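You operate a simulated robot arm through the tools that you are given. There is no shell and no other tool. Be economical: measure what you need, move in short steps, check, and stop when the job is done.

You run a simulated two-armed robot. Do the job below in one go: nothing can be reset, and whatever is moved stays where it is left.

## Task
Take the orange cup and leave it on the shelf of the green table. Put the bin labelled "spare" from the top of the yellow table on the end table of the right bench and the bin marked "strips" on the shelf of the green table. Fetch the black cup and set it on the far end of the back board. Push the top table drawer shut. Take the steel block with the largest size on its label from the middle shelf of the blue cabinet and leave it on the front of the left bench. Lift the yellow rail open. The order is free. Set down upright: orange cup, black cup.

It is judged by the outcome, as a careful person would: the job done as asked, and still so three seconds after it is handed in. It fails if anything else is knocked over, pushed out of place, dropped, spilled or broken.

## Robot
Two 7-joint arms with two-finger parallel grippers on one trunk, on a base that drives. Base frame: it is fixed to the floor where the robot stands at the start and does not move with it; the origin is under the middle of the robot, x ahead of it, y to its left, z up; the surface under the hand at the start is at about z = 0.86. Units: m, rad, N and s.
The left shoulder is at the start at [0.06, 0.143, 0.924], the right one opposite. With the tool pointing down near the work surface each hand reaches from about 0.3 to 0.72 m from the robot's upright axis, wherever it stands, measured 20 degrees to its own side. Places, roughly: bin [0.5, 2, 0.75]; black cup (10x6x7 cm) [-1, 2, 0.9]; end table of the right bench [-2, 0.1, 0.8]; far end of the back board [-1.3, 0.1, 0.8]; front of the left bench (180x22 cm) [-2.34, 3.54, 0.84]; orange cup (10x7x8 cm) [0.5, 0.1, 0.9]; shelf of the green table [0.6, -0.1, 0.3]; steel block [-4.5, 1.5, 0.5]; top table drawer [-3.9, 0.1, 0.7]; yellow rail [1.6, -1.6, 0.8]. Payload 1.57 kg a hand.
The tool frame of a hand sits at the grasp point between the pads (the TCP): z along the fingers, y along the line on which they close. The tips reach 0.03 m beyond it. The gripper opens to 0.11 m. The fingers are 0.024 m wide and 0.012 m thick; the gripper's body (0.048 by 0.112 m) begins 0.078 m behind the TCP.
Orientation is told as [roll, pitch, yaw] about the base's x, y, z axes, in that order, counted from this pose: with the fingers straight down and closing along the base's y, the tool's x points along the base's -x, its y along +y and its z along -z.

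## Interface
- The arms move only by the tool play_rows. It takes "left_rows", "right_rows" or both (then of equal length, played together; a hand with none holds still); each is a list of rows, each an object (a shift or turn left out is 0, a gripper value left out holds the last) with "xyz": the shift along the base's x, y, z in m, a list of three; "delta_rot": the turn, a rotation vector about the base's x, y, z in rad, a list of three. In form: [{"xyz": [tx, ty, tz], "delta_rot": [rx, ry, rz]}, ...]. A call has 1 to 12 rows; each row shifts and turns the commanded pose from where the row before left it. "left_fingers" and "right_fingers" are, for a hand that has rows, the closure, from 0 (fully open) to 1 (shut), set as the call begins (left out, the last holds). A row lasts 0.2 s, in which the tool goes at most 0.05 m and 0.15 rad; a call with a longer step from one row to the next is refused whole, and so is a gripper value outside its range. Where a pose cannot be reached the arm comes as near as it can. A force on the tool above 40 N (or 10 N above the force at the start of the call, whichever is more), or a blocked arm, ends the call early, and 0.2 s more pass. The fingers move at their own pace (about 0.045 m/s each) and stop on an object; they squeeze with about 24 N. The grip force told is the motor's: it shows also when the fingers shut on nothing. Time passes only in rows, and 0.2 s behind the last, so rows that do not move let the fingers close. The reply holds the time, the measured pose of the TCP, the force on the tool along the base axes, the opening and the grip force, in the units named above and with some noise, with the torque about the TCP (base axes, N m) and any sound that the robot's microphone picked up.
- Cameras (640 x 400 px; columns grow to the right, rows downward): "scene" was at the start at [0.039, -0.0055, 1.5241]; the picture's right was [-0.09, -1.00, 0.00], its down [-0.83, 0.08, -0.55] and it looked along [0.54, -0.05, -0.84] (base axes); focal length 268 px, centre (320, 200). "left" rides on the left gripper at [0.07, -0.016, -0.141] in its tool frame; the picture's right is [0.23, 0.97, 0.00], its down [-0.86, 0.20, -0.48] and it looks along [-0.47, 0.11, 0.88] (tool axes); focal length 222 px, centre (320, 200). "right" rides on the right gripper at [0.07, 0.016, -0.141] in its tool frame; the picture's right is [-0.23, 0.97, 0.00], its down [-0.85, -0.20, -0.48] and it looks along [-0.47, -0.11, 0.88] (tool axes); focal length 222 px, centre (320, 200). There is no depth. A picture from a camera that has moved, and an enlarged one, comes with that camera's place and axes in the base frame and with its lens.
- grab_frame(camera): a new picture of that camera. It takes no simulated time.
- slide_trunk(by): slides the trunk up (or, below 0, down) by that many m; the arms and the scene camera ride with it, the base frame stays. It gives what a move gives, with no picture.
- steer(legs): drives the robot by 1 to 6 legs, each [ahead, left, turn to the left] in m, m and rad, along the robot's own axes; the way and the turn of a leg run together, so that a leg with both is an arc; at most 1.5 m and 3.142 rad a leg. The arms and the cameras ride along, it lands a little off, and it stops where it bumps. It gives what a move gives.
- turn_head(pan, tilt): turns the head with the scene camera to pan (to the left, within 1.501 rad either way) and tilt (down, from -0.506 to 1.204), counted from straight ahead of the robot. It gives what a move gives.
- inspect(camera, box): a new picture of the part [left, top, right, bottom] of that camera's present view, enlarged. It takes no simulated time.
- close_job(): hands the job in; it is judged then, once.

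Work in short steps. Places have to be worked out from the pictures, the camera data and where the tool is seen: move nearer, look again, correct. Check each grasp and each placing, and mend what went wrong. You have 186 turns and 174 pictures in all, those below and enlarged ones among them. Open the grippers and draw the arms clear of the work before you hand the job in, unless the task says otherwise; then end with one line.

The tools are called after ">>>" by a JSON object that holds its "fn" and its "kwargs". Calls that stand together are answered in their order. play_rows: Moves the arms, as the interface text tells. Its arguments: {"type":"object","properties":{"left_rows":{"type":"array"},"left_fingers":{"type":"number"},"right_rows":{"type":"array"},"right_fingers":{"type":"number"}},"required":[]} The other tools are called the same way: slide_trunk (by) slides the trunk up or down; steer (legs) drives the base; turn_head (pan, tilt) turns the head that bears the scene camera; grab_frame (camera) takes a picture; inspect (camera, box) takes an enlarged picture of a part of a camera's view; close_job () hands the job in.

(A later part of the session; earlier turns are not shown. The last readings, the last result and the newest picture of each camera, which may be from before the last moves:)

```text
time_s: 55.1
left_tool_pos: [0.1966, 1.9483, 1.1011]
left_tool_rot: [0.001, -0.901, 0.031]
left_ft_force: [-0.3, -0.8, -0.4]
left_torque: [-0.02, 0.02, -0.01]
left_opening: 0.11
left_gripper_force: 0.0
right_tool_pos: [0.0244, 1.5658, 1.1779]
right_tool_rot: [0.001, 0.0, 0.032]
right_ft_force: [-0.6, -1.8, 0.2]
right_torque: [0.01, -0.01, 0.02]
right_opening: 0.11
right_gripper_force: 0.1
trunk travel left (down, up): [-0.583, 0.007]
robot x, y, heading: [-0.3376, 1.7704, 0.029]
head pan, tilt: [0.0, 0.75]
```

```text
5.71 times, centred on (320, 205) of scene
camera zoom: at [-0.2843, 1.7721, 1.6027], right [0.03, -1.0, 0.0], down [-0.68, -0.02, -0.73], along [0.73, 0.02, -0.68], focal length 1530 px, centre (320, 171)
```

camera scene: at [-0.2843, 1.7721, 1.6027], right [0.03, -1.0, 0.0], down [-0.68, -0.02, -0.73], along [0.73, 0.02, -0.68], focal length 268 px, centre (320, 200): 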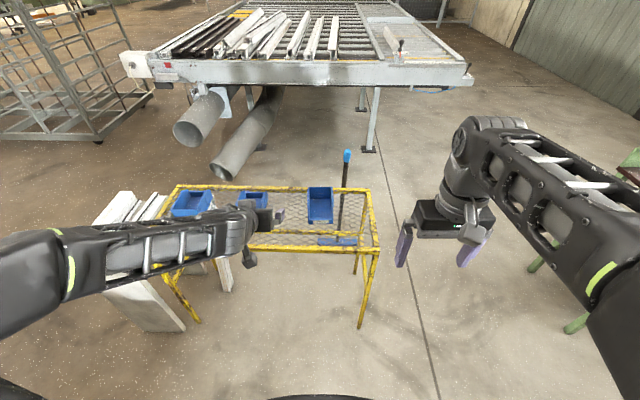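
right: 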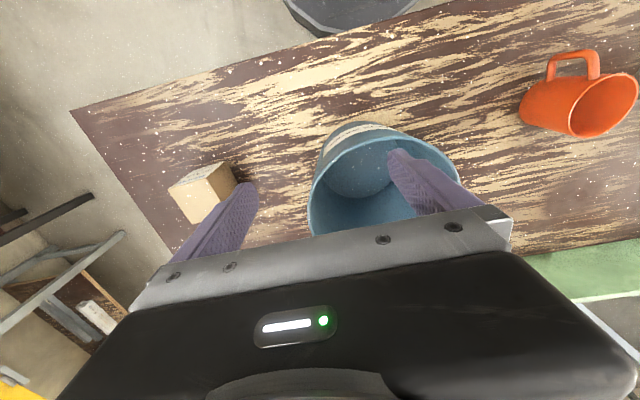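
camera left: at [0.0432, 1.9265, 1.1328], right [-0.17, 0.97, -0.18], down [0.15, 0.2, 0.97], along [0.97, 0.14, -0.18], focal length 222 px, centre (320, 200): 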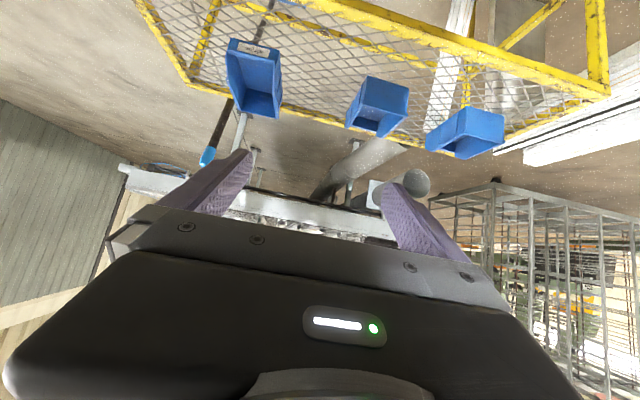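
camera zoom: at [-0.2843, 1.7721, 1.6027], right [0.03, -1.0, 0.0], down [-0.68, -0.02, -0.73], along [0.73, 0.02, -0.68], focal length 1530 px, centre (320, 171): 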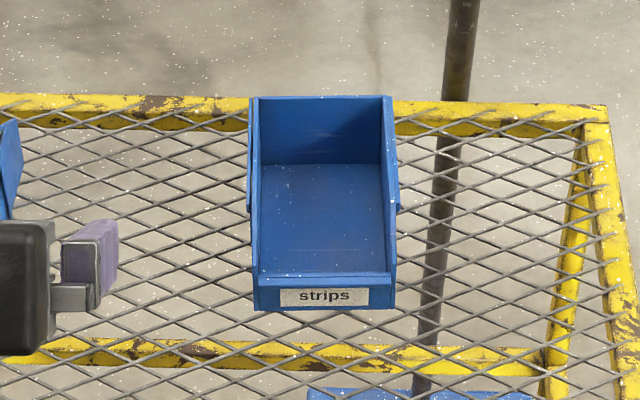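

"strips" is the rightmost bin, empty, about x 0.48–0.64, y 1.74–1.84. I plan to pinch its right wall with the right hand tilted forward. First position the robot, tilt the right hand and pull the left hand out of view.

>>> {"fn": "play_rows", "kwargs": {"left_rows": [{"xyz": [-0.03, 0.03, 0.01]}, {"xyz": [-0.03, 0.03, 0.01]}, {"xyz": [-0.03, 0.03, 0.01]}, {"xyz": [0, 0.03, 0.01]}, {"xyz": [0, 0.03, 0.01]}, {"xyz": [0, 0.03, 0]}], "right_rows": [{"delta_rot": [0, -0.15, 0]}, {"delta_rot": [0, -0.15, 0]}, {"delta_rot": [0, -0.15, 0]}, {"delta_rot": [0, -0.15, 0]}, {"delta_rot": [0, -0.15, 0]}, {"delta_rot": [0, -0.15, 0]}]}}

>>> {"fn": "steer", "kwargs": {"legs": [[0.19, 0.13, -0.03]]}}

>>> {"fn": "grab_frame", "kwargs": {"camera": "scene"}}

>>> {"fn": "grab_frame", "kwargs": {"camera": "right"}}

```text
time_s: 56.5
left_tool_pos: [0.1045, 2.1284, 1.151]
left_tool_rot: [-0.003, -0.901, 0.032]
left_ft_force: [1.1, 0.3, -0.1]
left_torque: [0.03, 0.04, -0.01]
left_opening: 0.11
left_gripper_force: 0.1
right_tool_pos: [0.0446, 1.5735, 1.1979]
right_tool_rot: [0.061, -0.87, 0.001]
right_ft_force: [0.2, 0.6, 0.0]
right_torque: [0.0, 0.01, 0.0]
right_opening: 0.1098
right_gripper_force: 0.1
right hand out of reach, approached as far as the arm can: row 6
trunk travel left (down, up): [-0.583, 0.007]
robot x, y, heading: [-0.3377, 1.7675, 0.031]
head pan, tilt: [0.0, 0.75]
```

```text
time_s: 58.3
left_tool_pos: [0.3076, 2.247, 1.1494]
left_tool_rot: [-0.002, -0.9, -0.005]
left_ft_force: [-0.1, 0.0, 0.2]
left_torque: [0.0, 0.0, -0.02]
left_opening: 0.11
left_gripper_force: 0.2
right_tool_pos: [0.228, 1.6918, 1.1987]
right_tool_rot: [0.057, -0.869, -0.033]
right_ft_force: [0.3, 0.2, 0.1]
right_torque: [-0.04, 0.02, -0.02]
right_opening: 0.1098
right_gripper_force: 0.0
trunk travel left (down, up): [-0.583, 0.007]
robot x, y, heading: [-0.1476, 1.9006, -0.001]
head pan, tilt: [0.0, 0.75]
```

```text
142 pictures are left
camera scene: at [-0.0923, 1.9027, 1.6029], right [0.0, -1.0, 0.0], down [-0.68, 0.0, -0.73], along [0.73, 0.0, -0.68], focal length 268 px, centre (320, 200)
```

scene: 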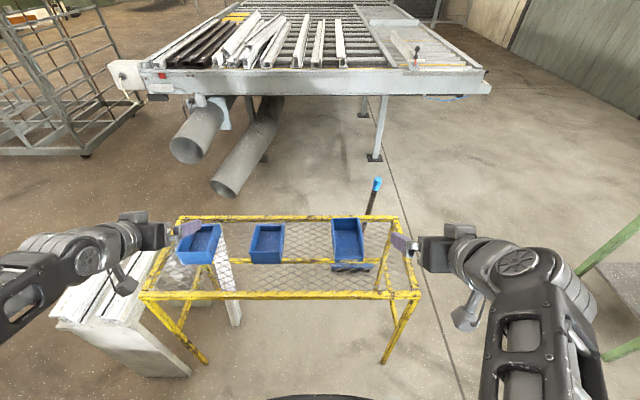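

```text
141 pictures are left
camera right: at [0.0749, 1.7041, 1.2377], right [0.13, 0.97, 0.21], down [0.19, -0.23, 0.95], along [0.97, -0.09, -0.21], focal length 222 px, centre (320, 200)
```

right: 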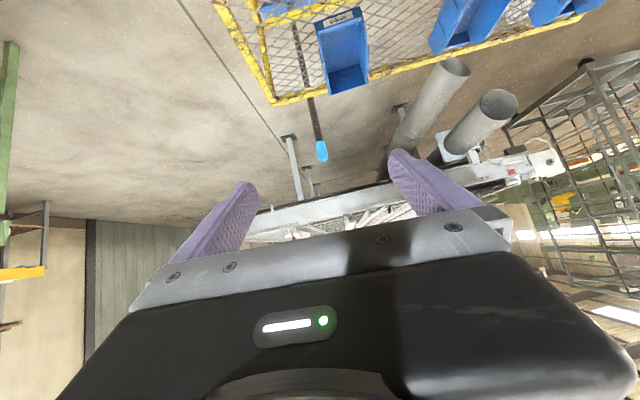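

Now I zoom on the two left bins for labels and re-measure the strips bin.

>>> {"fn": "inspect", "kwargs": {"camera": "scene", "box": [165, 210, 295, 280]}}

>>> {"fn": "inspect", "kwargs": {"camera": "scene", "box": [310, 200, 390, 290]}}

>>> {"fn": "grab_frame", "kwargs": {"camera": "left"}}

```text
4.92 times, centred on (230, 245) of scene
camera zoom: at [-0.0923, 1.9027, 1.6029], right [0.0, -1.0, 0.0], down [-0.68, 0.0, -0.73], along [0.73, 0.0, -0.68], focal length 1318 px, centre (763, -22)
```

zoom: 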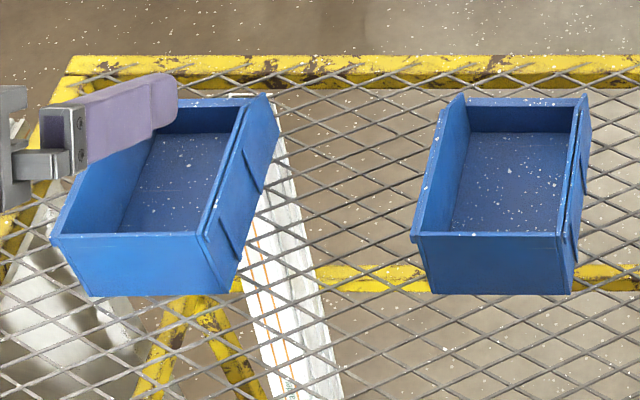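

```text
4.44 times, centred on (350, 245) of scene
camera zoom: at [-0.0923, 1.9027, 1.6029], right [0.0, -1.0, 0.0], down [-0.68, 0.0, -0.73], along [0.73, 0.0, -0.68], focal length 1190 px, centre (187, 0)
```

zoom: 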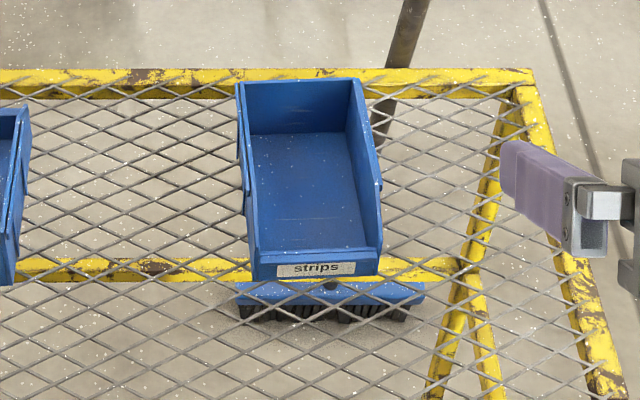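

```text
138 pictures are left
camera left: at [0.1544, 2.229, 1.1821], right [-0.14, 0.97, -0.18], down [0.16, 0.2, 0.97], along [0.98, 0.11, -0.18], focal length 222 px, centre (320, 200)
```

left: 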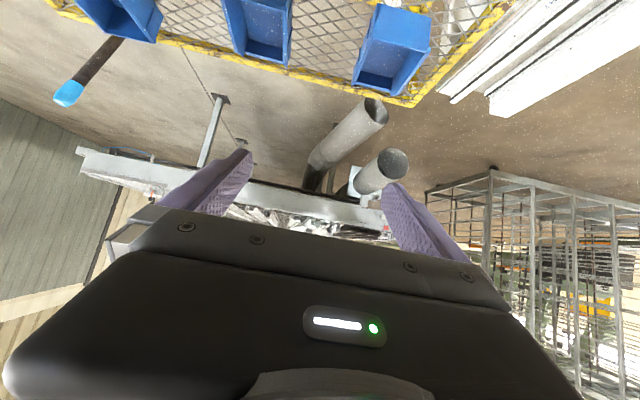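

Strips bin: right wall outer face around y 1.742 (front) to 1.754 (back), bin yaw ≈ +0.09. I bring the right hand to a standoff above/behind that wall with matching yaw.

>>> {"fn": "play_rows", "kwargs": {"right_rows": [{"xyz": [0.0253, 0.0049, -0.0329], "delta_rot": [0, 0, 0.03]}, {"xyz": [0.0253, 0.0049, -0.0329], "delta_rot": [0, 0, 0.03]}, {"xyz": [0.0253, 0.0049, -0.0329], "delta_rot": [0, 0, 0.03]}, {"xyz": [0.0253, 0.0049, -0.0329]}, {"xyz": [0.0253, 0.0049, -0.0329]}, {"xyz": [0.0253, 0.0049, -0.0329]}, {"xyz": [0.0253, 0.0049, -0.0329]}, {"xyz": [0.0253, 0.0049, -0.0329]}]}}

>>> {"fn": "grab_frame", "kwargs": {"camera": "right"}}

>>> {"fn": "grab_frame", "kwargs": {"camera": "scene"}}

```text
time_s: 60.1
left_tool_pos: [0.3074, 2.2459, 1.1504]
left_tool_rot: [0.0, -0.901, -0.001]
left_ft_force: [-0.1, -0.3, -0.2]
left_torque: [0.01, 0.0, -0.01]
left_opening: 0.11
left_gripper_force: 0.0
right_tool_pos: [0.4401, 1.7297, 0.945]
right_tool_rot: [0.06, -0.869, 0.059]
right_ft_force: [-0.2, -0.1, 0.0]
right_torque: [0.02, 0.01, -0.01]
right_opening: 0.1103
right_gripper_force: 0.1
right hand out of reach, approached as far as the arm can: row 1, 2
trunk travel left (down, up): [-0.583, 0.007]
robot x, y, heading: [-0.1463, 1.9029, -0.002]
head pan, tilt: [0.0, 0.75]
```

```text
137 pictures are left
camera right: at [0.2854, 1.7282, 0.9838], right [0.05, 0.98, 0.21], down [0.21, -0.22, 0.95], along [0.98, 0.0, -0.21], focal length 222 px, centre (320, 200)
```

right: 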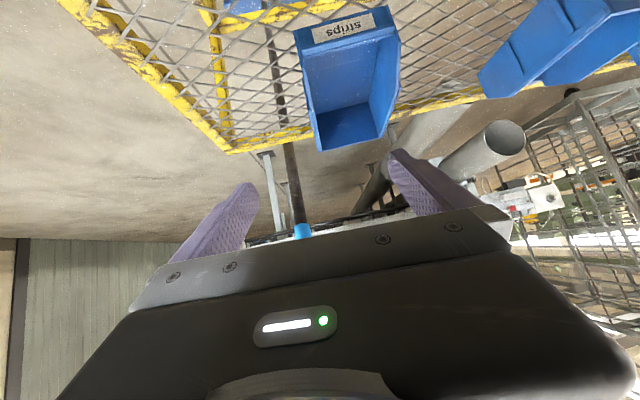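

```text
136 pictures are left
camera scene: at [-0.0924, 1.9016, 1.6026], right [0.0, -1.0, 0.0], down [-0.68, 0.0, -0.73], along [0.73, 0.0, -0.68], focal length 268 px, centre (320, 200)
```

scene: 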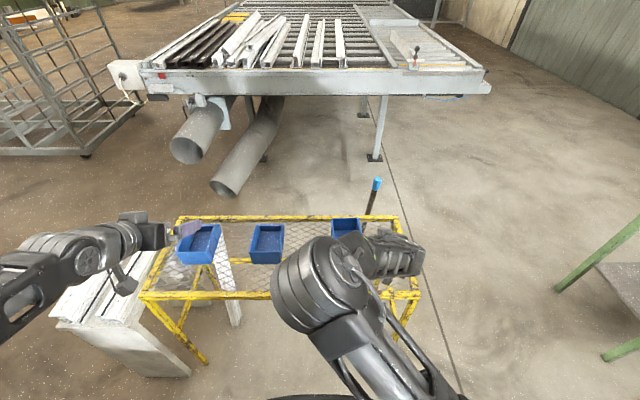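

Correct the small orientation error and go to the standoff point.

>>> {"fn": "play_rows", "kwargs": {"right_rows": [{"xyz": [0.01, 0.002, -0.019], "delta_rot": [-0.012, -0.01, -0.006]}, {"xyz": [0.01, 0.002, -0.019], "delta_rot": [-0.012, -0.01, -0.006]}, {"xyz": [0.01, 0.003, -0.019], "delta_rot": [-0.013, -0.01, -0.006]}, {"xyz": [0.01, 0.003, -0.018]}]}}

>>> {"fn": "grab_frame", "kwargs": {"camera": "right"}}

```text
time_s: 61.1
left_tool_pos: [0.3063, 2.2453, 1.1497]
left_tool_rot: [-0.002, -0.9, -0.002]
left_ft_force: [-0.2, -0.2, -0.5]
left_torque: [0.0, -0.03, -0.03]
left_opening: 0.1099
left_gripper_force: 0.1
right_tool_pos: [0.479, 1.7391, 0.8704]
right_tool_rot: [-0.002, -0.896, 0.085]
right_ft_force: [-0.2, 0.5, 1.3]
right_torque: [-0.02, 0.0, 0.03]
right_opening: 0.1102
right_gripper_force: 0.1
trunk travel left (down, up): [-0.583, 0.007]
robot x, y, heading: [-0.1427, 1.9, 0.0]
head pan, tilt: [0.0, 0.75]
```

```text
135 pictures are left
camera right: at [0.3235, 1.7422, 0.9046], right [0.06, 0.98, 0.18], down [0.18, -0.18, 0.97], along [0.98, -0.03, -0.18], focal length 222 px, centre (320, 200)
```

right: 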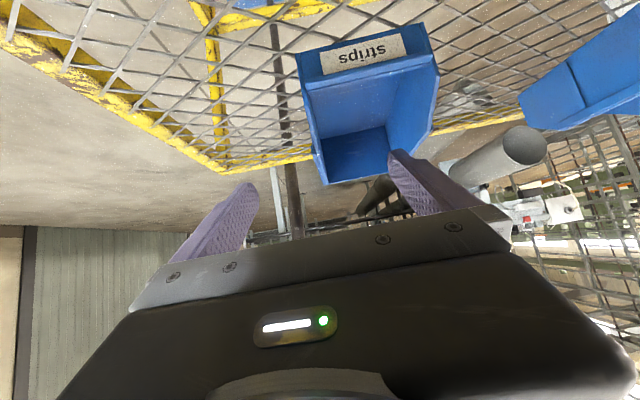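

Right wall confirmed at y≈1.742. I advance so the wall sits between the fingers, then close.

>>> {"fn": "play_rows", "kwargs": {"right_rows": [{"xyz": [0.02, 0.001, -0.015]}, {"xyz": [0.02, 0.001, -0.015]}, {"xyz": [0.02, 0.001, -0.015]}, {"xyz": [0.018, 0.001, -0.015]}, {"xyz": [0.018, 0.001, -0.0145]}]}}

>>> {"fn": "grab_frame", "kwargs": {"camera": "right"}}

```text
time_s: 62.3
left_tool_pos: [0.3082, 2.2444, 1.1501]
left_tool_rot: [0.0, -0.899, -0.002]
left_ft_force: [0.8, 0.1, 0.0]
left_torque: [-0.04, 0.0, -0.02]
left_opening: 0.1103
left_gripper_force: 0.0
right_tool_pos: [0.5742, 1.7438, 0.7972]
right_tool_rot: [-0.001, -0.897, 0.087]
right_ft_force: [0.1, 0.7, -0.1]
right_torque: [-0.01, -0.05, 0.02]
right_opening: 0.1102
right_gripper_force: 0.1
trunk travel left (down, up): [-0.583, 0.007]
robot x, y, heading: [-0.1463, 1.9017, 0.001]
head pan, tilt: [0.0, 0.75]
```

```text
134 pictures are left
camera right: at [0.4194, 1.7462, 0.8312], right [0.06, 0.98, 0.18], down [0.18, -0.18, 0.97], along [0.98, -0.02, -0.18], focal length 222 px, centre (320, 200)
```

right: 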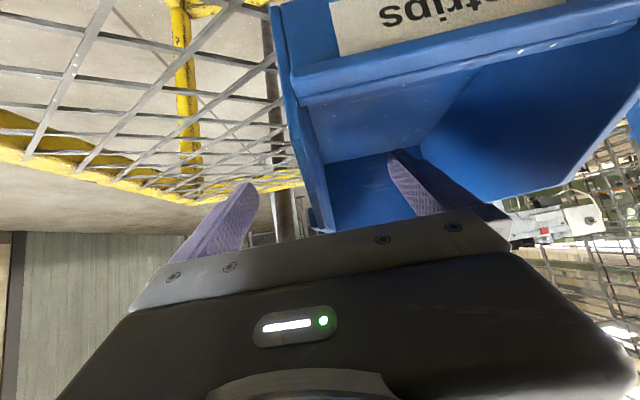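

Wall is between the fingers. Closing (bin may self-centre slightly), then checking.

>>> {"fn": "play_rows", "kwargs": {"right_rows": [{}, {}, {}, {}, {}, {}, {}], "right_fingers": 1}}

>>> {"fn": "play_rows", "kwargs": {"right_rows": [{"xyz": [0, 0, 0.01]}, {"xyz": [0, 0, 0.02]}, {"xyz": [0, 0, 0.02]}]}}

>>> {"fn": "grab_frame", "kwargs": {"camera": "right"}}

>>> {"fn": "grab_frame", "kwargs": {"camera": "scene"}}

```text
time_s: 63.9
left_tool_pos: [0.3073, 2.2453, 1.15]
left_tool_rot: [-0.001, -0.901, -0.002]
left_ft_force: [-0.1, 0.4, -0.3]
left_torque: [0.03, -0.01, -0.01]
left_opening: 0.1099
left_gripper_force: 0.1
right_tool_pos: [0.5749, 1.7439, 0.796]
right_tool_rot: [-0.002, -0.897, 0.085]
right_ft_force: [0.0, -0.4, -0.4]
right_torque: [0.08, 0.02, 0.02]
right_opening: 0.0038
right_gripper_force: 21.4
trunk travel left (down, up): [-0.583, 0.007]
robot x, y, heading: [-0.1476, 1.8987, -0.003]
head pan, tilt: [0.0, 0.75]
```

```text
time_s: 64.7
left_tool_pos: [0.3067, 2.2462, 1.1495]
left_tool_rot: [0.0, -0.9, -0.001]
left_ft_force: [0.0, 0.9, -0.1]
left_torque: [0.02, -0.01, 0.01]
left_opening: 0.1099
left_gripper_force: 0.0
right_tool_pos: [0.5749, 1.7444, 0.848]
right_tool_rot: [-0.002, -0.897, 0.087]
right_ft_force: [-0.1, -0.2, -1.9]
right_torque: [-0.12, 0.0, -0.02]
right_opening: 0.0036
right_gripper_force: 23.6
trunk travel left (down, up): [-0.583, 0.007]
robot x, y, heading: [-0.146, 1.9003, -0.006]
head pan, tilt: [0.0, 0.75]
```

```text
133 pictures are left
camera right: at [0.4194, 1.746, 0.882], right [0.06, 0.98, 0.18], down [0.18, -0.18, 0.97], along [0.98, -0.02, -0.18], focal length 222 px, centre (320, 200)
```

right: 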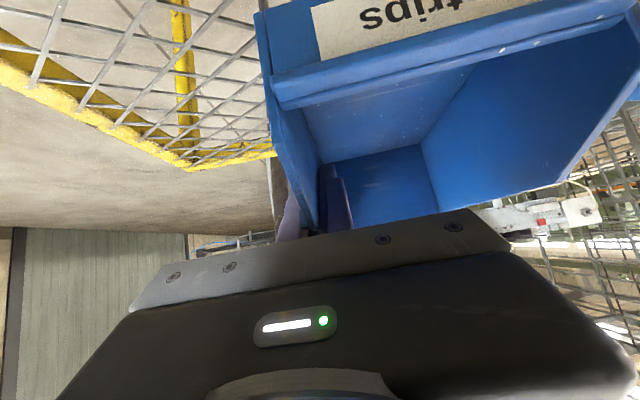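

```text
132 pictures are left
camera scene: at [-0.0935, 1.9019, 1.6026], right [0.0, -1.0, 0.0], down [-0.68, 0.0, -0.73], along [0.73, 0.0, -0.68], focal length 268 px, centre (320, 200)
```

scene: 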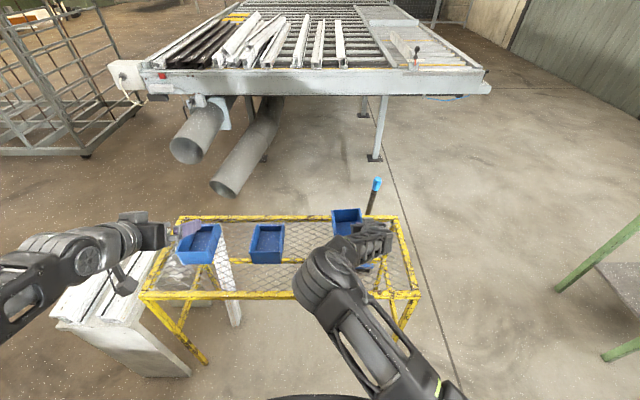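

The bin is held level. I lift it clear and draw it back toward the robot.

>>> {"fn": "play_rows", "kwargs": {"right_rows": [{"xyz": [0, 0, 0.03]}, {"xyz": [0, 0, 0.04]}, {"xyz": [-0.02, 0, 0.03]}, {"xyz": [-0.03, 0, 0.02]}, {"xyz": [-0.04, -0.01, 0]}, {"xyz": [-0.04, -0.02, 0]}, {"xyz": [-0.04, -0.02, 0]}, {"xyz": [-0.03, -0.02, 0]}]}}

>>> {"fn": "grab_frame", "kwargs": {"camera": "scene"}}

>>> {"fn": "grab_frame", "kwargs": {"camera": "right"}}

```text
time_s: 66.5
left_tool_pos: [0.3072, 2.2458, 1.1499]
left_tool_rot: [0.0, -0.901, -0.002]
left_ft_force: [-0.6, 0.1, -0.8]
left_torque: [-0.01, 0.0, 0.01]
left_opening: 0.11
left_gripper_force: 0.2
right_tool_pos: [0.3719, 1.6734, 0.9653]
right_tool_rot: [-0.003, -0.896, 0.087]
right_ft_force: [0.6, 0.3, -0.9]
right_torque: [-0.08, -0.02, 0.04]
right_opening: 0.0037
right_gripper_force: 24.2
trunk travel left (down, up): [-0.583, 0.007]
robot x, y, heading: [-0.1481, 1.8994, -0.003]
head pan, tilt: [0.0, 0.75]
```

```text
131 pictures are left
camera scene: at [-0.0934, 1.9013, 1.6027], right [0.0, -1.0, 0.0], down [-0.68, 0.0, -0.73], along [0.73, 0.0, -0.68], focal length 268 px, centre (320, 200)
```

scene: 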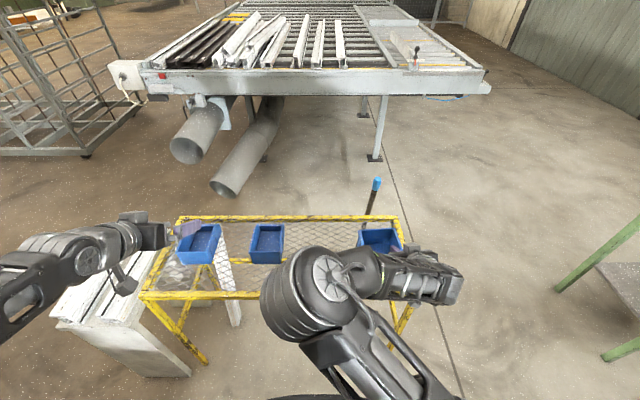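

```text
130 pictures are left
camera right: at [0.2172, 1.6757, 1.0001], right [0.06, 0.98, 0.18], down [0.18, -0.18, 0.97], along [0.98, -0.02, -0.18], focal length 222 px, centre (320, 200)
```

right: 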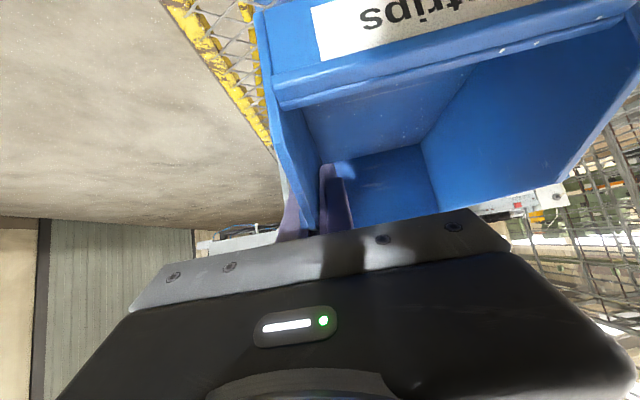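

Now drive back to the green table, ending around x=-0.42, y=0.30.

>>> {"fn": "steer", "kwargs": {"legs": [[-0.27, -0.6, 0], [0, -1.0, 0]]}}

>>> {"fn": "turn_head", "kwargs": {"pan": -0.2, "tilt": 0.8}}

>>> {"fn": "grab_frame", "kwargs": {"camera": "scene"}}

```text
time_s: 74.9
left_tool_pos: [0.0397, 0.6584, 1.1496]
left_tool_rot: [0.0, -0.901, 0.002]
left_ft_force: [-0.2, 0.4, 0.0]
left_torque: [-0.02, 0.0, 0.05]
left_opening: 0.1099
left_gripper_force: 0.0
right_tool_pos: [0.1077, 0.0872, 0.9664]
right_tool_rot: [-0.003, -0.898, 0.094]
right_ft_force: [-0.8, 0.2, -1.2]
right_torque: [-0.06, -0.01, 0.03]
right_opening: 0.004
right_gripper_force: 23.7
trunk travel left (down, up): [-0.583, 0.007]
robot x, y, heading: [-0.4138, 0.3102, 0.003]
head pan, tilt: [0.0, 0.75]
```

```text
time_s: 75.6
left_tool_pos: [0.0398, 0.6584, 1.1503]
left_tool_rot: [0.001, -0.901, 0.006]
left_ft_force: [-0.2, -0.5, 1.0]
left_torque: [-0.03, 0.01, 0.0]
left_opening: 0.1098
left_gripper_force: 0.1
right_tool_pos: [0.108, 0.0887, 0.9642]
right_tool_rot: [-0.005, -0.898, 0.095]
right_ft_force: [-0.6, 0.2, -2.5]
right_torque: [-0.05, -0.01, 0.01]
right_opening: 0.0038
right_gripper_force: 24.4
trunk travel left (down, up): [-0.583, 0.007]
robot x, y, heading: [-0.4109, 0.311, 0.006]
head pan, tilt: [-0.201, 0.799]
```

```text
129 pictures are left
camera scene: at [-0.3628, 0.2962, 1.5987], right [-0.2, -0.98, 0.0], down [-0.7, 0.14, -0.7], along [0.68, -0.14, -0.72], focal length 268 px, centre (320, 200)
```

scene: 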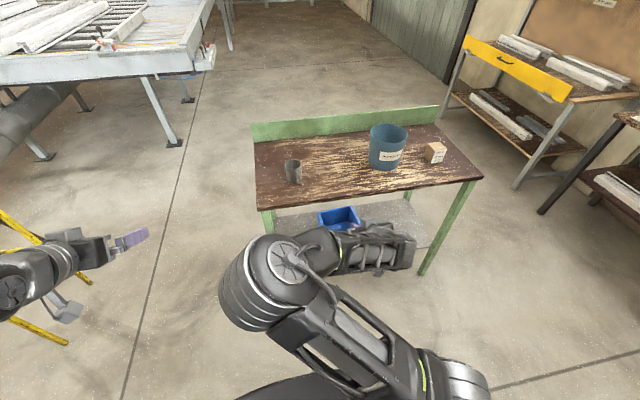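

I'll place the bin between the cup (edge y≈0.04) and the box (edge y≈-0.23), which keeps the right elbow clear of the table leg. Strafe right, square the bin, lower the trunk.

>>> {"fn": "steer", "kwargs": {"legs": [[0, -0.24, -0.005]]}}

>>> {"fn": "play_rows", "kwargs": {"right_rows": [{"delta_rot": [0, 0, -0.045]}, {"delta_rot": [0, 0, -0.045]}]}}

>>> {"fn": "slide_trunk", "kwargs": {"by": -0.35}}

>>> {"fn": "slide_trunk", "kwargs": {"by": -0.16}}

>>> {"fn": "turn_head", "kwargs": {"pan": 0, "tilt": 0.7}}

>>> {"fn": "grab_frame", "kwargs": {"camera": "scene"}}

>>> {"fn": "grab_frame", "kwargs": {"camera": "right"}}

```text
time_s: 77.3
left_tool_pos: [0.0423, 0.4266, 1.15]
left_tool_rot: [0.003, -0.9, 0.003]
left_ft_force: [-0.6, -0.1, -0.8]
left_torque: [0.03, 0.0, 0.03]
left_opening: 0.1103
left_gripper_force: 0.0
right_tool_pos: [0.1086, -0.1442, 0.9644]
right_tool_rot: [-0.002, -0.895, 0.092]
right_ft_force: [0.0, -0.4, -1.9]
right_torque: [-0.06, 0.0, 0.03]
right_opening: 0.0038
right_gripper_force: 23.5
trunk travel left (down, up): [-0.583, 0.007]
robot x, y, heading: [-0.4114, 0.0813, 0.004]
head pan, tilt: [-0.201, 0.799]
```

```text
time_s: 77.9
left_tool_pos: [0.0404, 0.4274, 1.1501]
left_tool_rot: [0.0, -0.901, 0.002]
left_ft_force: [-0.5, 0.5, -0.5]
left_torque: [0.0, -0.03, -0.02]
left_opening: 0.1099
left_gripper_force: 0.0
right_tool_pos: [0.1075, -0.1435, 0.9648]
right_tool_rot: [-0.004, -0.896, 0.001]
right_ft_force: [-0.9, 0.1, -1.7]
right_torque: [-0.1, 0.0, -0.03]
right_opening: 0.0039
right_gripper_force: 24.3
trunk travel left (down, up): [-0.583, 0.007]
robot x, y, heading: [-0.407, 0.0811, 0.005]
head pan, tilt: [-0.201, 0.799]
```

```text
time_s: 81.4
left_tool_pos: [0.0411, 0.4273, 0.8005]
left_tool_rot: [0.0, -0.901, 0.0]
left_ft_force: [0.7, -0.3, 0.4]
left_torque: [0.02, -0.01, 0.0]
left_opening: 0.1099
left_gripper_force: 0.0
right_tool_pos: [0.1095, -0.1439, 0.617]
right_tool_rot: [-0.005, -0.896, 0.002]
right_ft_force: [0.6, -0.4, -2.0]
right_torque: [-0.12, -0.01, 0.01]
right_opening: 0.0039
right_gripper_force: 23.5
trunk travel left (down, up): [-0.233, 0.357]
robot x, y, heading: [-0.4096, 0.0824, 0.001]
head pan, tilt: [-0.201, 0.799]
```

```text
time_s: 83.2
left_tool_pos: [0.0403, 0.4273, 0.64]
left_tool_rot: [0.0, -0.902, 0.003]
left_ft_force: [0.1, -0.7, -0.9]
left_torque: [0.04, 0.0, 0.0]
left_opening: 0.1101
left_gripper_force: 0.2
right_tool_pos: [0.1078, -0.1433, 0.4563]
right_tool_rot: [-0.003, -0.896, 0.002]
right_ft_force: [-0.4, -0.3, -1.6]
right_torque: [-0.13, -0.01, 0.01]
right_opening: 0.0039
right_gripper_force: 24.0
trunk travel left (down, up): [-0.073, 0.517]
robot x, y, heading: [-0.4085, 0.0839, 0.004]
head pan, tilt: [-0.201, 0.799]
```

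```text
time_s: 83.9
left_tool_pos: [0.0406, 0.4284, 0.6397]
left_tool_rot: [0.0, -0.901, 0.002]
left_ft_force: [-0.9, -1.1, 0.3]
left_torque: [0.02, 0.02, -0.01]
left_opening: 0.1099
left_gripper_force: 0.0
right_tool_pos: [0.1079, -0.1436, 0.4546]
right_tool_rot: [-0.002, -0.898, 0.001]
right_ft_force: [1.2, -0.4, -1.7]
right_torque: [-0.09, -0.02, -0.01]
right_opening: 0.0036
right_gripper_force: 24.2
trunk travel left (down, up): [-0.073, 0.517]
robot x, y, heading: [-0.4095, 0.0807, 0.002]
head pan, tilt: [0.0, 0.7]
```

```text
128 pictures are left
camera scene: at [-0.3565, 0.0824, 1.0969], right [0.0, -1.0, 0.0], down [-0.64, 0.0, -0.76], along [0.76, 0.0, -0.64], focal length 268 px, centre (320, 200)
```

scene: 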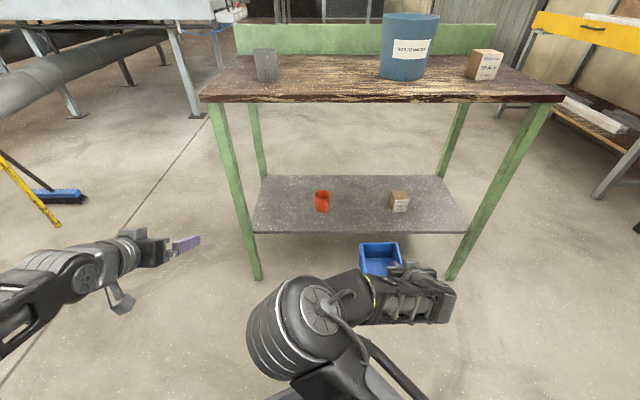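

```text
127 pictures are left
camera right: at [-0.0461, -0.1285, 0.4901], right [0.14, 0.97, 0.18], down [0.16, -0.2, 0.97], along [0.98, -0.11, -0.18], focal length 222 px, centre (320, 200)
```

right: 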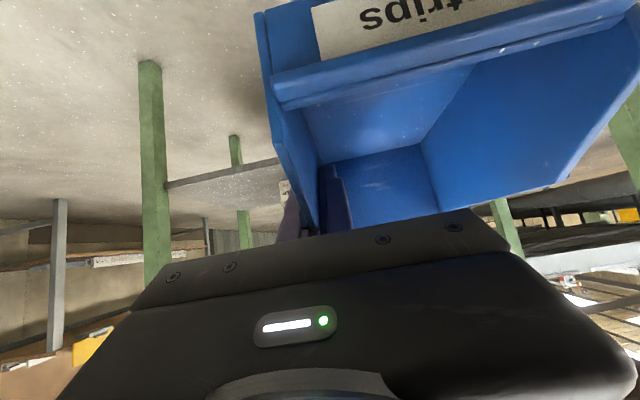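

Gap center between cup and box is y≈-0.085. I tuck the left hand away from the leg, then drive forward 0.22 m.

>>> {"fn": "play_rows", "kwargs": {"left_rows": [{"xyz": [-0.03, 0.03, 0]}, {"xyz": [-0.03, 0.03, 0]}, {"xyz": [-0.03, 0.03, 0]}, {"xyz": [-0.03, 0.03, 0]}], "right_rows": [{"xyz": [0, 0.002, 0]}, {"xyz": [0, 0.002, 0]}, {"xyz": [0, 0.002, 0]}, {"xyz": [0, 0.002, 0]}]}}

>>> {"fn": "steer", "kwargs": {"legs": [[0.22, 0, 0]]}}

>>> {"fn": "grab_frame", "kwargs": {"camera": "scene"}}

```text
time_s: 84.9
left_tool_pos: [-0.0787, 0.5501, 0.6384]
left_tool_rot: [0.001, -0.901, -0.002]
left_ft_force: [-0.5, 0.0, -0.2]
left_torque: [0.0, 0.01, 0.03]
left_opening: 0.1102
left_gripper_force: 0.1
right_tool_pos: [0.1069, -0.1352, 0.4551]
right_tool_rot: [-0.002, -0.897, 0.002]
right_ft_force: [0.3, -0.7, -1.5]
right_torque: [-0.08, -0.03, 0.03]
right_opening: 0.0037
right_gripper_force: 24.3
trunk travel left (down, up): [-0.073, 0.517]
robot x, y, heading: [-0.4089, 0.0807, 0.001]
head pan, tilt: [0.0, 0.7]
```

```text
time_s: 86.6
left_tool_pos: [0.147, 0.5483, 0.6388]
left_tool_rot: [0.0, -0.902, 0.0]
left_ft_force: [0.3, -0.1, 1.2]
left_torque: [0.0, -0.01, 0.0]
left_opening: 0.1099
left_gripper_force: 0.1
right_tool_pos: [0.3303, -0.1385, 0.4564]
right_tool_rot: [-0.001, -0.897, -0.002]
right_ft_force: [0.4, -0.5, -2.0]
right_torque: [-0.09, -0.01, 0.01]
right_opening: 0.0038
right_gripper_force: 23.9
trunk travel left (down, up): [-0.073, 0.517]
robot x, y, heading: [-0.1903, 0.0835, -0.0]
head pan, tilt: [0.0, 0.7]
```

```text
126 pictures are left
camera scene: at [-0.1326, 0.0822, 1.0969], right [0.0, -1.0, 0.0], down [-0.64, 0.0, -0.76], along [0.76, 0.0, -0.64], focal length 268 px, centre (320, 200)
```

scene: 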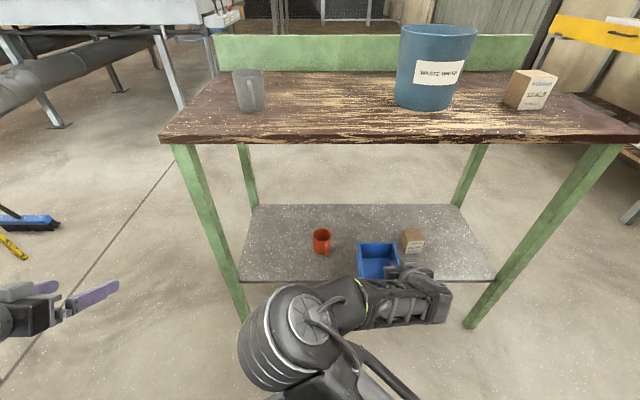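

Now extend over the shelf with the arm.

>>> {"fn": "play_rows", "kwargs": {"right_rows": [{"xyz": [0.02, 0, 0]}, {"xyz": [0.03, 0.001, 0]}, {"xyz": [0.035, 0.001, 0]}, {"xyz": [0.035, 0, 0]}, {"xyz": [0.03, 0, -0.01]}, {"xyz": [0.02, 0, -0.01]}]}}

>>> {"fn": "grab_frame", "kwargs": {"camera": "scene"}}

>>> {"fn": "grab_frame", "kwargs": {"camera": "right"}}

```text
time_s: 88.0
left_tool_pos: [0.1476, 0.5486, 0.6399]
left_tool_rot: [0.0, -0.9, 0.0]
left_ft_force: [0.0, 0.7, 0.5]
left_torque: [0.0, -0.01, 0.0]
left_opening: 0.1096
left_gripper_force: 0.2
right_tool_pos: [0.502, -0.1371, 0.435]
right_tool_rot: [-0.002, -0.896, -0.001]
right_ft_force: [-0.5, -0.1, -1.6]
right_torque: [-0.08, -0.04, 0.02]
right_opening: 0.0039
right_gripper_force: 23.9
trunk travel left (down, up): [-0.073, 0.517]
robot x, y, heading: [-0.186, 0.0839, -0.001]
head pan, tilt: [0.0, 0.7]
```

```text
125 pictures are left
camera scene: at [-0.1326, 0.0822, 1.0969], right [0.0, -1.0, 0.0], down [-0.64, 0.0, -0.76], along [0.76, 0.0, -0.64], focal length 268 px, centre (320, 200)
```

scene: 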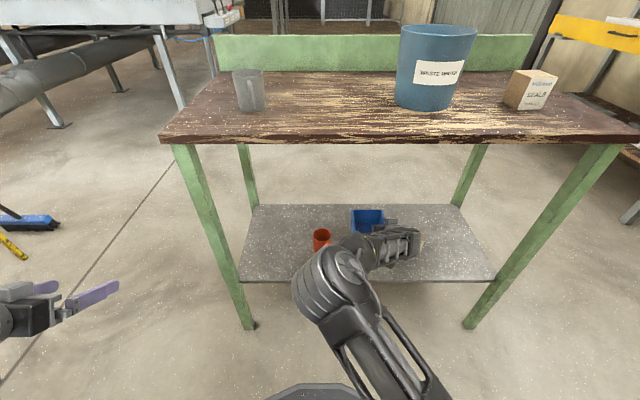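

```text
124 pictures are left
camera right: at [0.3476, -0.1201, 0.4695], right [0.15, 0.97, 0.18], down [0.16, -0.2, 0.97], along [0.98, -0.11, -0.18], focal length 222 px, centre (320, 200)
```

right: 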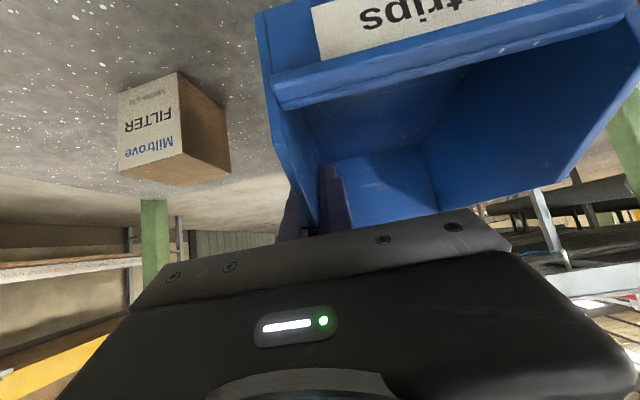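

Box and cup both clear. Lower to the shelf gently.

>>> {"fn": "play_rows", "kwargs": {"right_rows": [{"xyz": [0, 0, -0.02]}, {"xyz": [0, 0, -0.02]}, {"xyz": [0, 0, -0.012]}, {"xyz": [0, 0, -0.008]}, {"xyz": [0, 0, -0.004]}, {"xyz": [0, 0, -0.003]}]}}

>>> {"fn": "grab_frame", "kwargs": {"camera": "scene"}}

```text
time_s: 89.4
left_tool_pos: [0.1465, 0.548, 0.6396]
left_tool_rot: [0.0, -0.901, -0.002]
left_ft_force: [0.3, 0.2, 0.7]
left_torque: [-0.01, -0.05, -0.02]
left_opening: 0.1101
left_gripper_force: 0.1
right_tool_pos: [0.5003, -0.136, 0.3693]
right_tool_rot: [-0.002, -0.899, -0.003]
right_ft_force: [0.1, -0.2, -1.1]
right_torque: [-0.1, -0.01, -0.02]
right_opening: 0.004
right_gripper_force: 23.9
trunk travel left (down, up): [-0.073, 0.517]
robot x, y, heading: [-0.1863, 0.0863, -0.008]
head pan, tilt: [0.0, 0.7]
```

```text
123 pictures are left
camera scene: at [-0.1324, 0.0822, 1.0969], right [0.0, -1.0, 0.0], down [-0.64, 0.0, -0.76], along [0.76, 0.0, -0.64], focal length 268 px, centre (320, 200)
```

scene: 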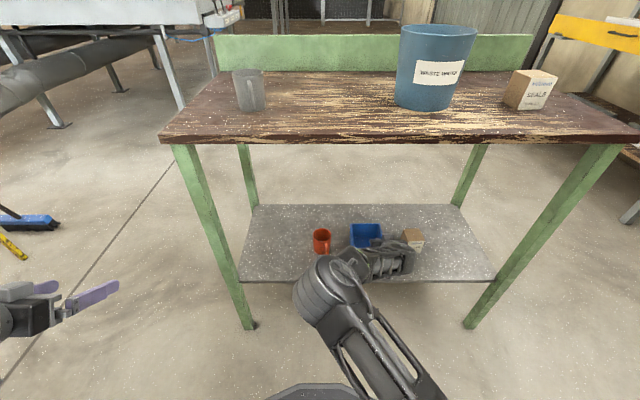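

No contact yet; continue in small steps.

>>> {"fn": "play_rows", "kwargs": {"right_rows": [{"xyz": [0, 0, -0.004]}, {"xyz": [0, 0, -0.003]}, {"xyz": [0, 0, -0.003]}]}}

```text
time_s: 90.2
left_tool_pos: [0.1469, 0.5498, 0.64]
left_tool_rot: [0.0, -0.901, -0.003]
left_ft_force: [-0.1, -0.4, -0.6]
left_torque: [0.02, -0.01, -0.02]
left_opening: 0.11
left_gripper_force: 0.1
right_tool_pos: [0.5018, -0.1363, 0.3606]
right_tool_rot: [-0.005, -0.903, -0.003]
right_ft_force: [1.8, -5.3, 18.1]
right_torque: [0.45, 0.27, 0.04]
right_opening: 0.004
right_gripper_force: 24.9
trunk travel left (down, up): [-0.073, 0.517]
robot x, y, heading: [-0.1849, 0.0808, -0.004]
head pan, tilt: [0.0, 0.7]
```

Contact at z≈0.361. Open partially (≈0.05 m) and withdraw along the tool axis.

>>> {"fn": "play_rows", "kwargs": {"right_rows": [{"xyz": [0, 0, 0.001]}, {}, {}, {}], "right_fingers": 0.55}}

>>> {"fn": "play_rows", "kwargs": {"right_rows": [{"xyz": [-0.015, 0, 0.012]}, {"xyz": [-0.023, 0, 0.018]}, {"xyz": [-0.023, 0, 0.018]}, {"xyz": [-0.03, 0, 0.02]}, {"xyz": [-0.03, 0, 0.02]}, {"xyz": [-0.03, 0, 0.01]}]}}

>>> {"fn": "grab_frame", "kwargs": {"camera": "right"}}

>>> {"fn": "grab_frame", "kwargs": {"camera": "scene"}}

```text
time_s: 91.2
left_tool_pos: [0.147, 0.5486, 0.6395]
left_tool_rot: [-0.002, -0.901, -0.002]
left_ft_force: [0.0, 0.1, -0.5]
left_torque: [0.0, 0.03, -0.03]
left_opening: 0.11
left_gripper_force: 0.1
right_tool_pos: [0.5014, -0.1363, 0.3607]
right_tool_rot: [-0.003, -0.897, -0.002]
right_ft_force: [-0.1, -0.6, 0.5]
right_torque: [-0.01, -0.01, -0.02]
right_opening: 0.0495
right_gripper_force: 0.0
trunk travel left (down, up): [-0.073, 0.517]
robot x, y, heading: [-0.1832, 0.0815, -0.004]
head pan, tilt: [0.0, 0.7]
```

```text
time_s: 92.6
left_tool_pos: [0.1476, 0.5487, 0.6389]
left_tool_rot: [0.0, -0.901, -0.001]
left_ft_force: [-0.3, -0.2, 1.5]
left_torque: [-0.04, -0.02, 0.01]
left_opening: 0.1098
left_gripper_force: 0.1
right_tool_pos: [0.3486, -0.136, 0.4593]
right_tool_rot: [0.0, -0.897, -0.002]
right_ft_force: [0.7, -0.7, -0.2]
right_torque: [0.02, 0.01, -0.01]
right_opening: 0.0494
right_gripper_force: 0.1
trunk travel left (down, up): [-0.073, 0.517]
robot x, y, heading: [-0.1905, 0.0808, -0.001]
head pan, tilt: [0.0, 0.7]
```

```text
122 pictures are left
camera right: at [0.1949, -0.1199, 0.4932], right [0.14, 0.97, 0.18], down [0.16, -0.2, 0.97], along [0.98, -0.11, -0.18], focal length 222 px, centre (320, 200)
```

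right: 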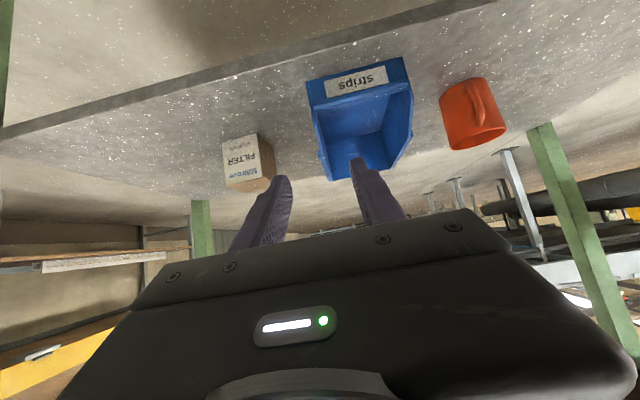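

```text
121 pictures are left
camera scene: at [-0.1324, 0.0822, 1.0969], right [0.0, -1.0, 0.0], down [-0.64, 0.0, -0.76], along [0.76, 0.0, -0.64], focal length 268 px, centre (320, 200)
```

scene: 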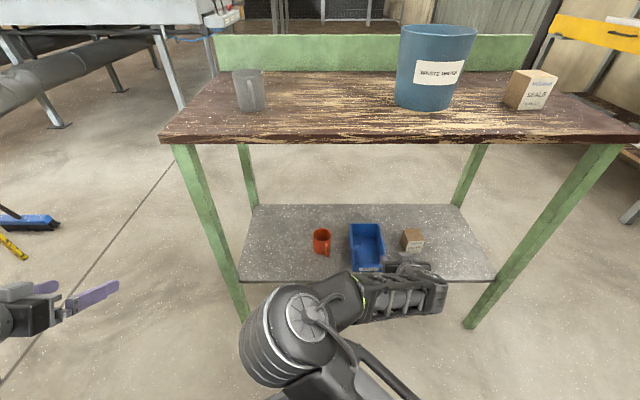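

Both placed well on the shelf. I back out and raise the trunk, then take the route north of the green table, from which the far-side bin labels should be readable.

>>> {"fn": "steer", "kwargs": {"legs": [[-0.22, 0, 0]]}}

>>> {"fn": "slide_trunk", "kwargs": {"by": 0.4}}

>>> {"fn": "slide_trunk", "kwargs": {"by": 0.11}}

>>> {"fn": "play_rows", "kwargs": {"right_rows": [{"xyz": [-0.03, -0.01, 0.03]}, {"xyz": [-0.03, -0.01, 0.03]}, {"xyz": [-0.02, -0.01, 0.04]}, {"xyz": [0, 0, 0.04]}], "right_fingers": 0}}

>>> {"fn": "steer", "kwargs": {"legs": [[0, 0.8, 0], [1.0, 0, 0]]}}

>>> {"fn": "turn_head", "kwargs": {"pan": 0.3, "tilt": 0.6}}

>>> {"fn": "grab_frame", "kwargs": {"camera": "scene"}}

```text
time_s: 94.3
left_tool_pos: [-0.0706, 0.5491, 0.6399]
left_tool_rot: [-0.001, -0.901, 0.005]
left_ft_force: [-0.1, -0.1, 0.3]
left_torque: [-0.03, -0.02, 0.01]
left_opening: 0.1099
left_gripper_force: 0.0
right_tool_pos: [0.136, -0.1329, 0.4595]
right_tool_rot: [-0.002, -0.897, 0.007]
right_ft_force: [-0.4, -0.3, 0.2]
right_torque: [0.0, 0.04, 0.04]
right_opening: 0.0497
right_gripper_force: 0.0
trunk travel left (down, up): [-0.073, 0.517]
robot x, y, heading: [-0.4037, 0.0813, 0.002]
head pan, tilt: [0.0, 0.7]
```

```text
time_s: 98.1
left_tool_pos: [-0.0707, 0.5501, 1.0391]
left_tool_rot: [-0.002, -0.899, 0.005]
left_ft_force: [0.5, 0.0, -0.8]
left_torque: [-0.03, -0.02, 0.03]
left_opening: 0.1101
left_gripper_force: 0.1
right_tool_pos: [0.1373, -0.1329, 0.8591]
right_tool_rot: [-0.005, -0.898, 0.007]
right_ft_force: [0.1, 0.0, -1.0]
right_torque: [0.0, 0.02, 0.01]
right_opening: 0.0497
right_gripper_force: 0.1
trunk travel left (down, up): [-0.473, 0.117]
robot x, y, heading: [-0.3974, 0.0805, 0.001]
head pan, tilt: [0.0, 0.7]
```

```text
time_s: 99.5
left_tool_pos: [-0.0701, 0.551, 1.1482]
left_tool_rot: [0.0, -0.901, 0.005]
left_ft_force: [-0.1, 0.5, -0.2]
left_torque: [-0.02, -0.04, 0.02]
left_opening: 0.1103
left_gripper_force: 0.2
right_tool_pos: [0.136, -0.1342, 0.969]
right_tool_rot: [-0.004, -0.899, 0.004]
right_ft_force: [0.1, -0.3, 0.1]
right_torque: [0.04, -0.07, 0.02]
right_opening: 0.0496
right_gripper_force: 0.0
trunk travel left (down, up): [-0.583, 0.007]
robot x, y, heading: [-0.3994, 0.0797, 0.0]
head pan, tilt: [0.0, 0.7]
```

```text
time_s: 100.5
left_tool_pos: [-0.0699, 0.5503, 1.1488]
left_tool_rot: [-0.001, -0.901, 0.006]
left_ft_force: [0.9, 0.2, -0.7]
left_torque: [0.02, 0.0, 0.01]
left_opening: 0.1102
left_gripper_force: 0.0
right_tool_pos: [0.0807, -0.1693, 1.1181]
right_tool_rot: [-0.004, -0.897, 0.003]
right_ft_force: [0.4, -0.5, 0.0]
right_torque: [0.0, 0.01, 0.01]
right_opening: 0.1097
right_gripper_force: 0.1
right hand out of reach, approached as far as the arm can: row 2, 3
trunk travel left (down, up): [-0.583, 0.007]
robot x, y, heading: [-0.4023, 0.0813, 0.002]
head pan, tilt: [0.0, 0.7]
```

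```text
time_s: 109.3
left_tool_pos: [0.9031, 1.3087, 1.1485]
left_tool_rot: [0.001, -0.899, -0.021]
left_ft_force: [0.8, 0.0, -0.5]
left_torque: [0.01, -0.04, -0.01]
left_opening: 0.1099
left_gripper_force: 0.0
right_tool_pos: [1.0333, 0.5856, 1.1169]
right_tool_rot: [-0.003, -0.895, -0.022]
right_ft_force: [-0.4, -0.4, 0.4]
right_torque: [-0.02, -0.01, -0.03]
right_opening: 0.11
right_gripper_force: 0.0
trunk travel left (down, up): [-0.583, 0.007]
robot x, y, heading: [0.5584, 0.8476, -0.025]
head pan, tilt: [0.0, 0.7]
```

```text
time_s: 110.1
left_tool_pos: [0.8997, 1.3091, 1.149]
left_tool_rot: [0.0, -0.899, -0.022]
left_ft_force: [0.7, 0.4, 0.2]
left_torque: [-0.01, -0.01, -0.02]
left_opening: 0.11
left_gripper_force: 0.2
right_tool_pos: [1.0314, 0.5853, 1.117]
right_tool_rot: [-0.001, -0.897, -0.023]
right_ft_force: [-0.1, 0.4, -0.4]
right_torque: [-0.01, -0.01, 0.0]
right_opening: 0.1102
right_gripper_force: 0.0
trunk travel left (down, up): [-0.583, 0.007]
robot x, y, heading: [0.5566, 0.8534, -0.027]
head pan, tilt: [0.3, 0.6]
```

```text
120 pictures are left
camera scene: at [0.6114, 0.8753, 1.6155], right [0.27, -0.96, 0.0], down [-0.54, -0.15, -0.82], along [0.79, 0.22, -0.57], focal length 268 px, centre (320, 200)
```

scene: 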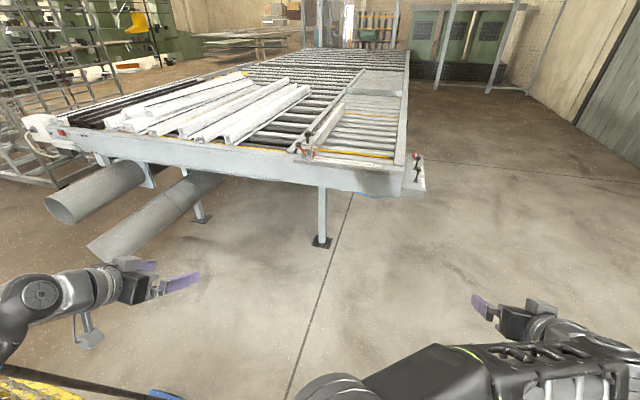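

Path ahead is clear. I advance, turn slightly left and look back at the bins' far faces.

>>> {"fn": "steer", "kwargs": {"legs": [[0.55, 0, 0], [0, 0, 0.55]]}}

>>> {"fn": "turn_head", "kwargs": {"pan": 1.35, "tilt": 0.5}}

>>> {"fn": "grab_frame", "kwargs": {"camera": "scene"}}

```text
time_s: 114.9
left_tool_pos: [1.1642, 1.4054, 1.1497]
left_tool_rot: [-0.002, -0.901, 0.533]
left_ft_force: [-0.6, -0.2, -0.8]
left_torque: [0.02, 0.01, 0.0]
left_opening: 0.11
left_gripper_force: 0.0
right_tool_pos: [1.6574, 0.8607, 1.1177]
right_tool_rot: [-0.005, -0.897, 0.535]
right_ft_force: [0.2, -0.2, 0.1]
right_torque: [0.01, 0.03, -0.01]
right_opening: 0.1101
right_gripper_force: 0.1
trunk travel left (down, up): [-0.583, 0.007]
robot x, y, heading: [1.113, 0.8325, 0.537]
head pan, tilt: [0.3, 0.6]
```

```text
time_s: 116.2
left_tool_pos: [1.1639, 1.4058, 1.1485]
left_tool_rot: [-0.002, -0.902, 0.535]
left_ft_force: [-0.3, -0.8, 0.0]
left_torque: [0.02, 0.0, 0.01]
left_opening: 0.1103
left_gripper_force: 0.1
right_tool_pos: [1.6574, 0.8593, 1.1165]
right_tool_rot: [-0.002, -0.898, 0.532]
right_ft_force: [-0.4, 0.8, -0.5]
right_torque: [-0.03, 0.03, -0.02]
right_opening: 0.1099
right_gripper_force: 0.0
trunk travel left (down, up): [-0.583, 0.007]
robot x, y, heading: [1.1127, 0.8333, 0.537]
head pan, tilt: [1.349, 0.499]
```

```text
119 pictures are left
camera scene: at [1.0603, 0.9057, 1.6246], right [0.95, 0.31, 0.0], down [0.15, -0.46, -0.88], along [-0.27, 0.84, -0.48], focal length 268 px, centre (320, 200)
```

scene: 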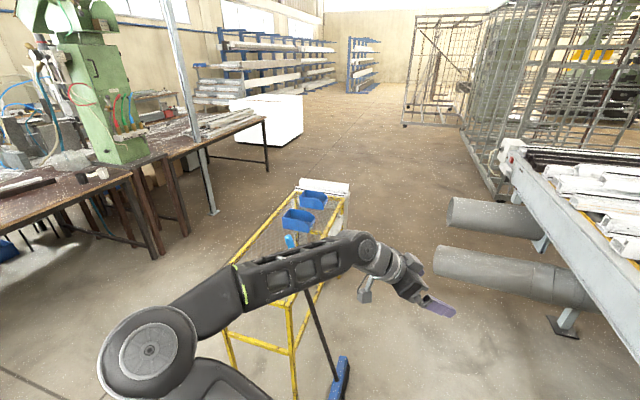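

>>> {"fn": "inspect", "kwargs": {"camera": "scene", "box": [275, 180, 335, 240]}}

```text
6.67 times, centred on (305, 210) of scene
camera zoom: at [1.0603, 0.9057, 1.6246], right [0.95, 0.31, 0.0], down [0.15, -0.46, -0.88], along [-0.27, 0.84, -0.48], focal length 1784 px, centre (420, 133)
```

zoom: 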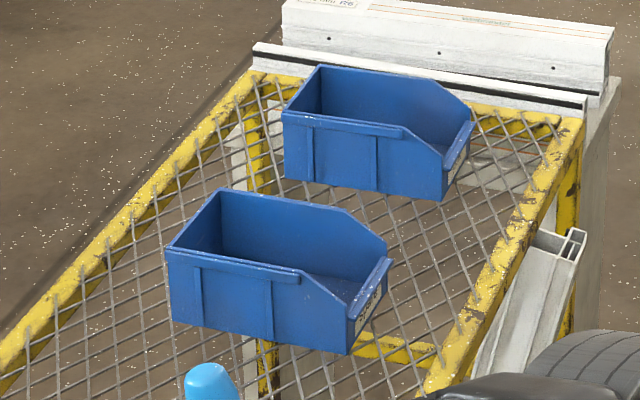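

Labels are on the far end faces, too oblique here. I zoom in hard on each.

>>> {"fn": "inspect", "kwargs": {"camera": "scene", "box": [305, 202, 313, 214]}}

>>> {"fn": "inspect", "kwargs": {"camera": "scene", "box": [314, 188, 322, 200]}}

```text
16.00 times, centred on (309, 208) of scene
camera zoom: at [1.0603, 0.9057, 1.6246], right [0.95, 0.31, 0.0], down [0.15, -0.46, -0.88], along [-0.27, 0.84, -0.48], focal length 4283 px, centre (496, 72)
```

zoom: 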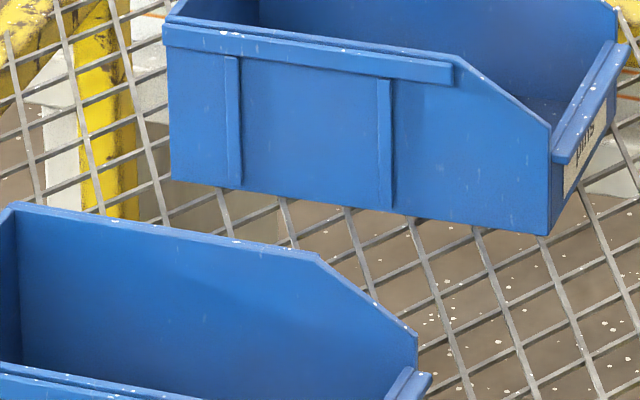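

```text
16.00 times, centred on (318, 194) of scene
camera zoom: at [1.0603, 0.9057, 1.6246], right [0.95, 0.31, 0.0], down [0.15, -0.46, -0.88], along [-0.27, 0.84, -0.48], focal length 4283 px, centre (352, 296)
```

zoom: 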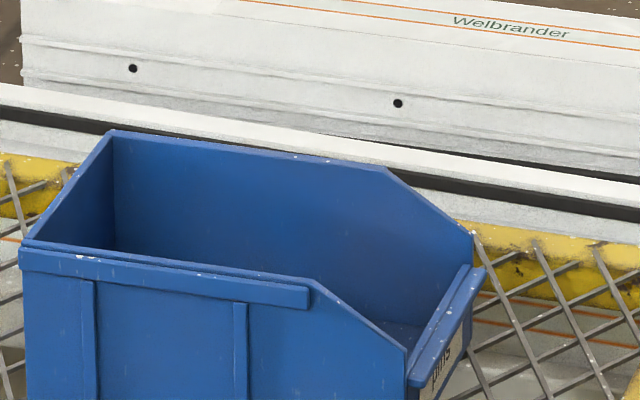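

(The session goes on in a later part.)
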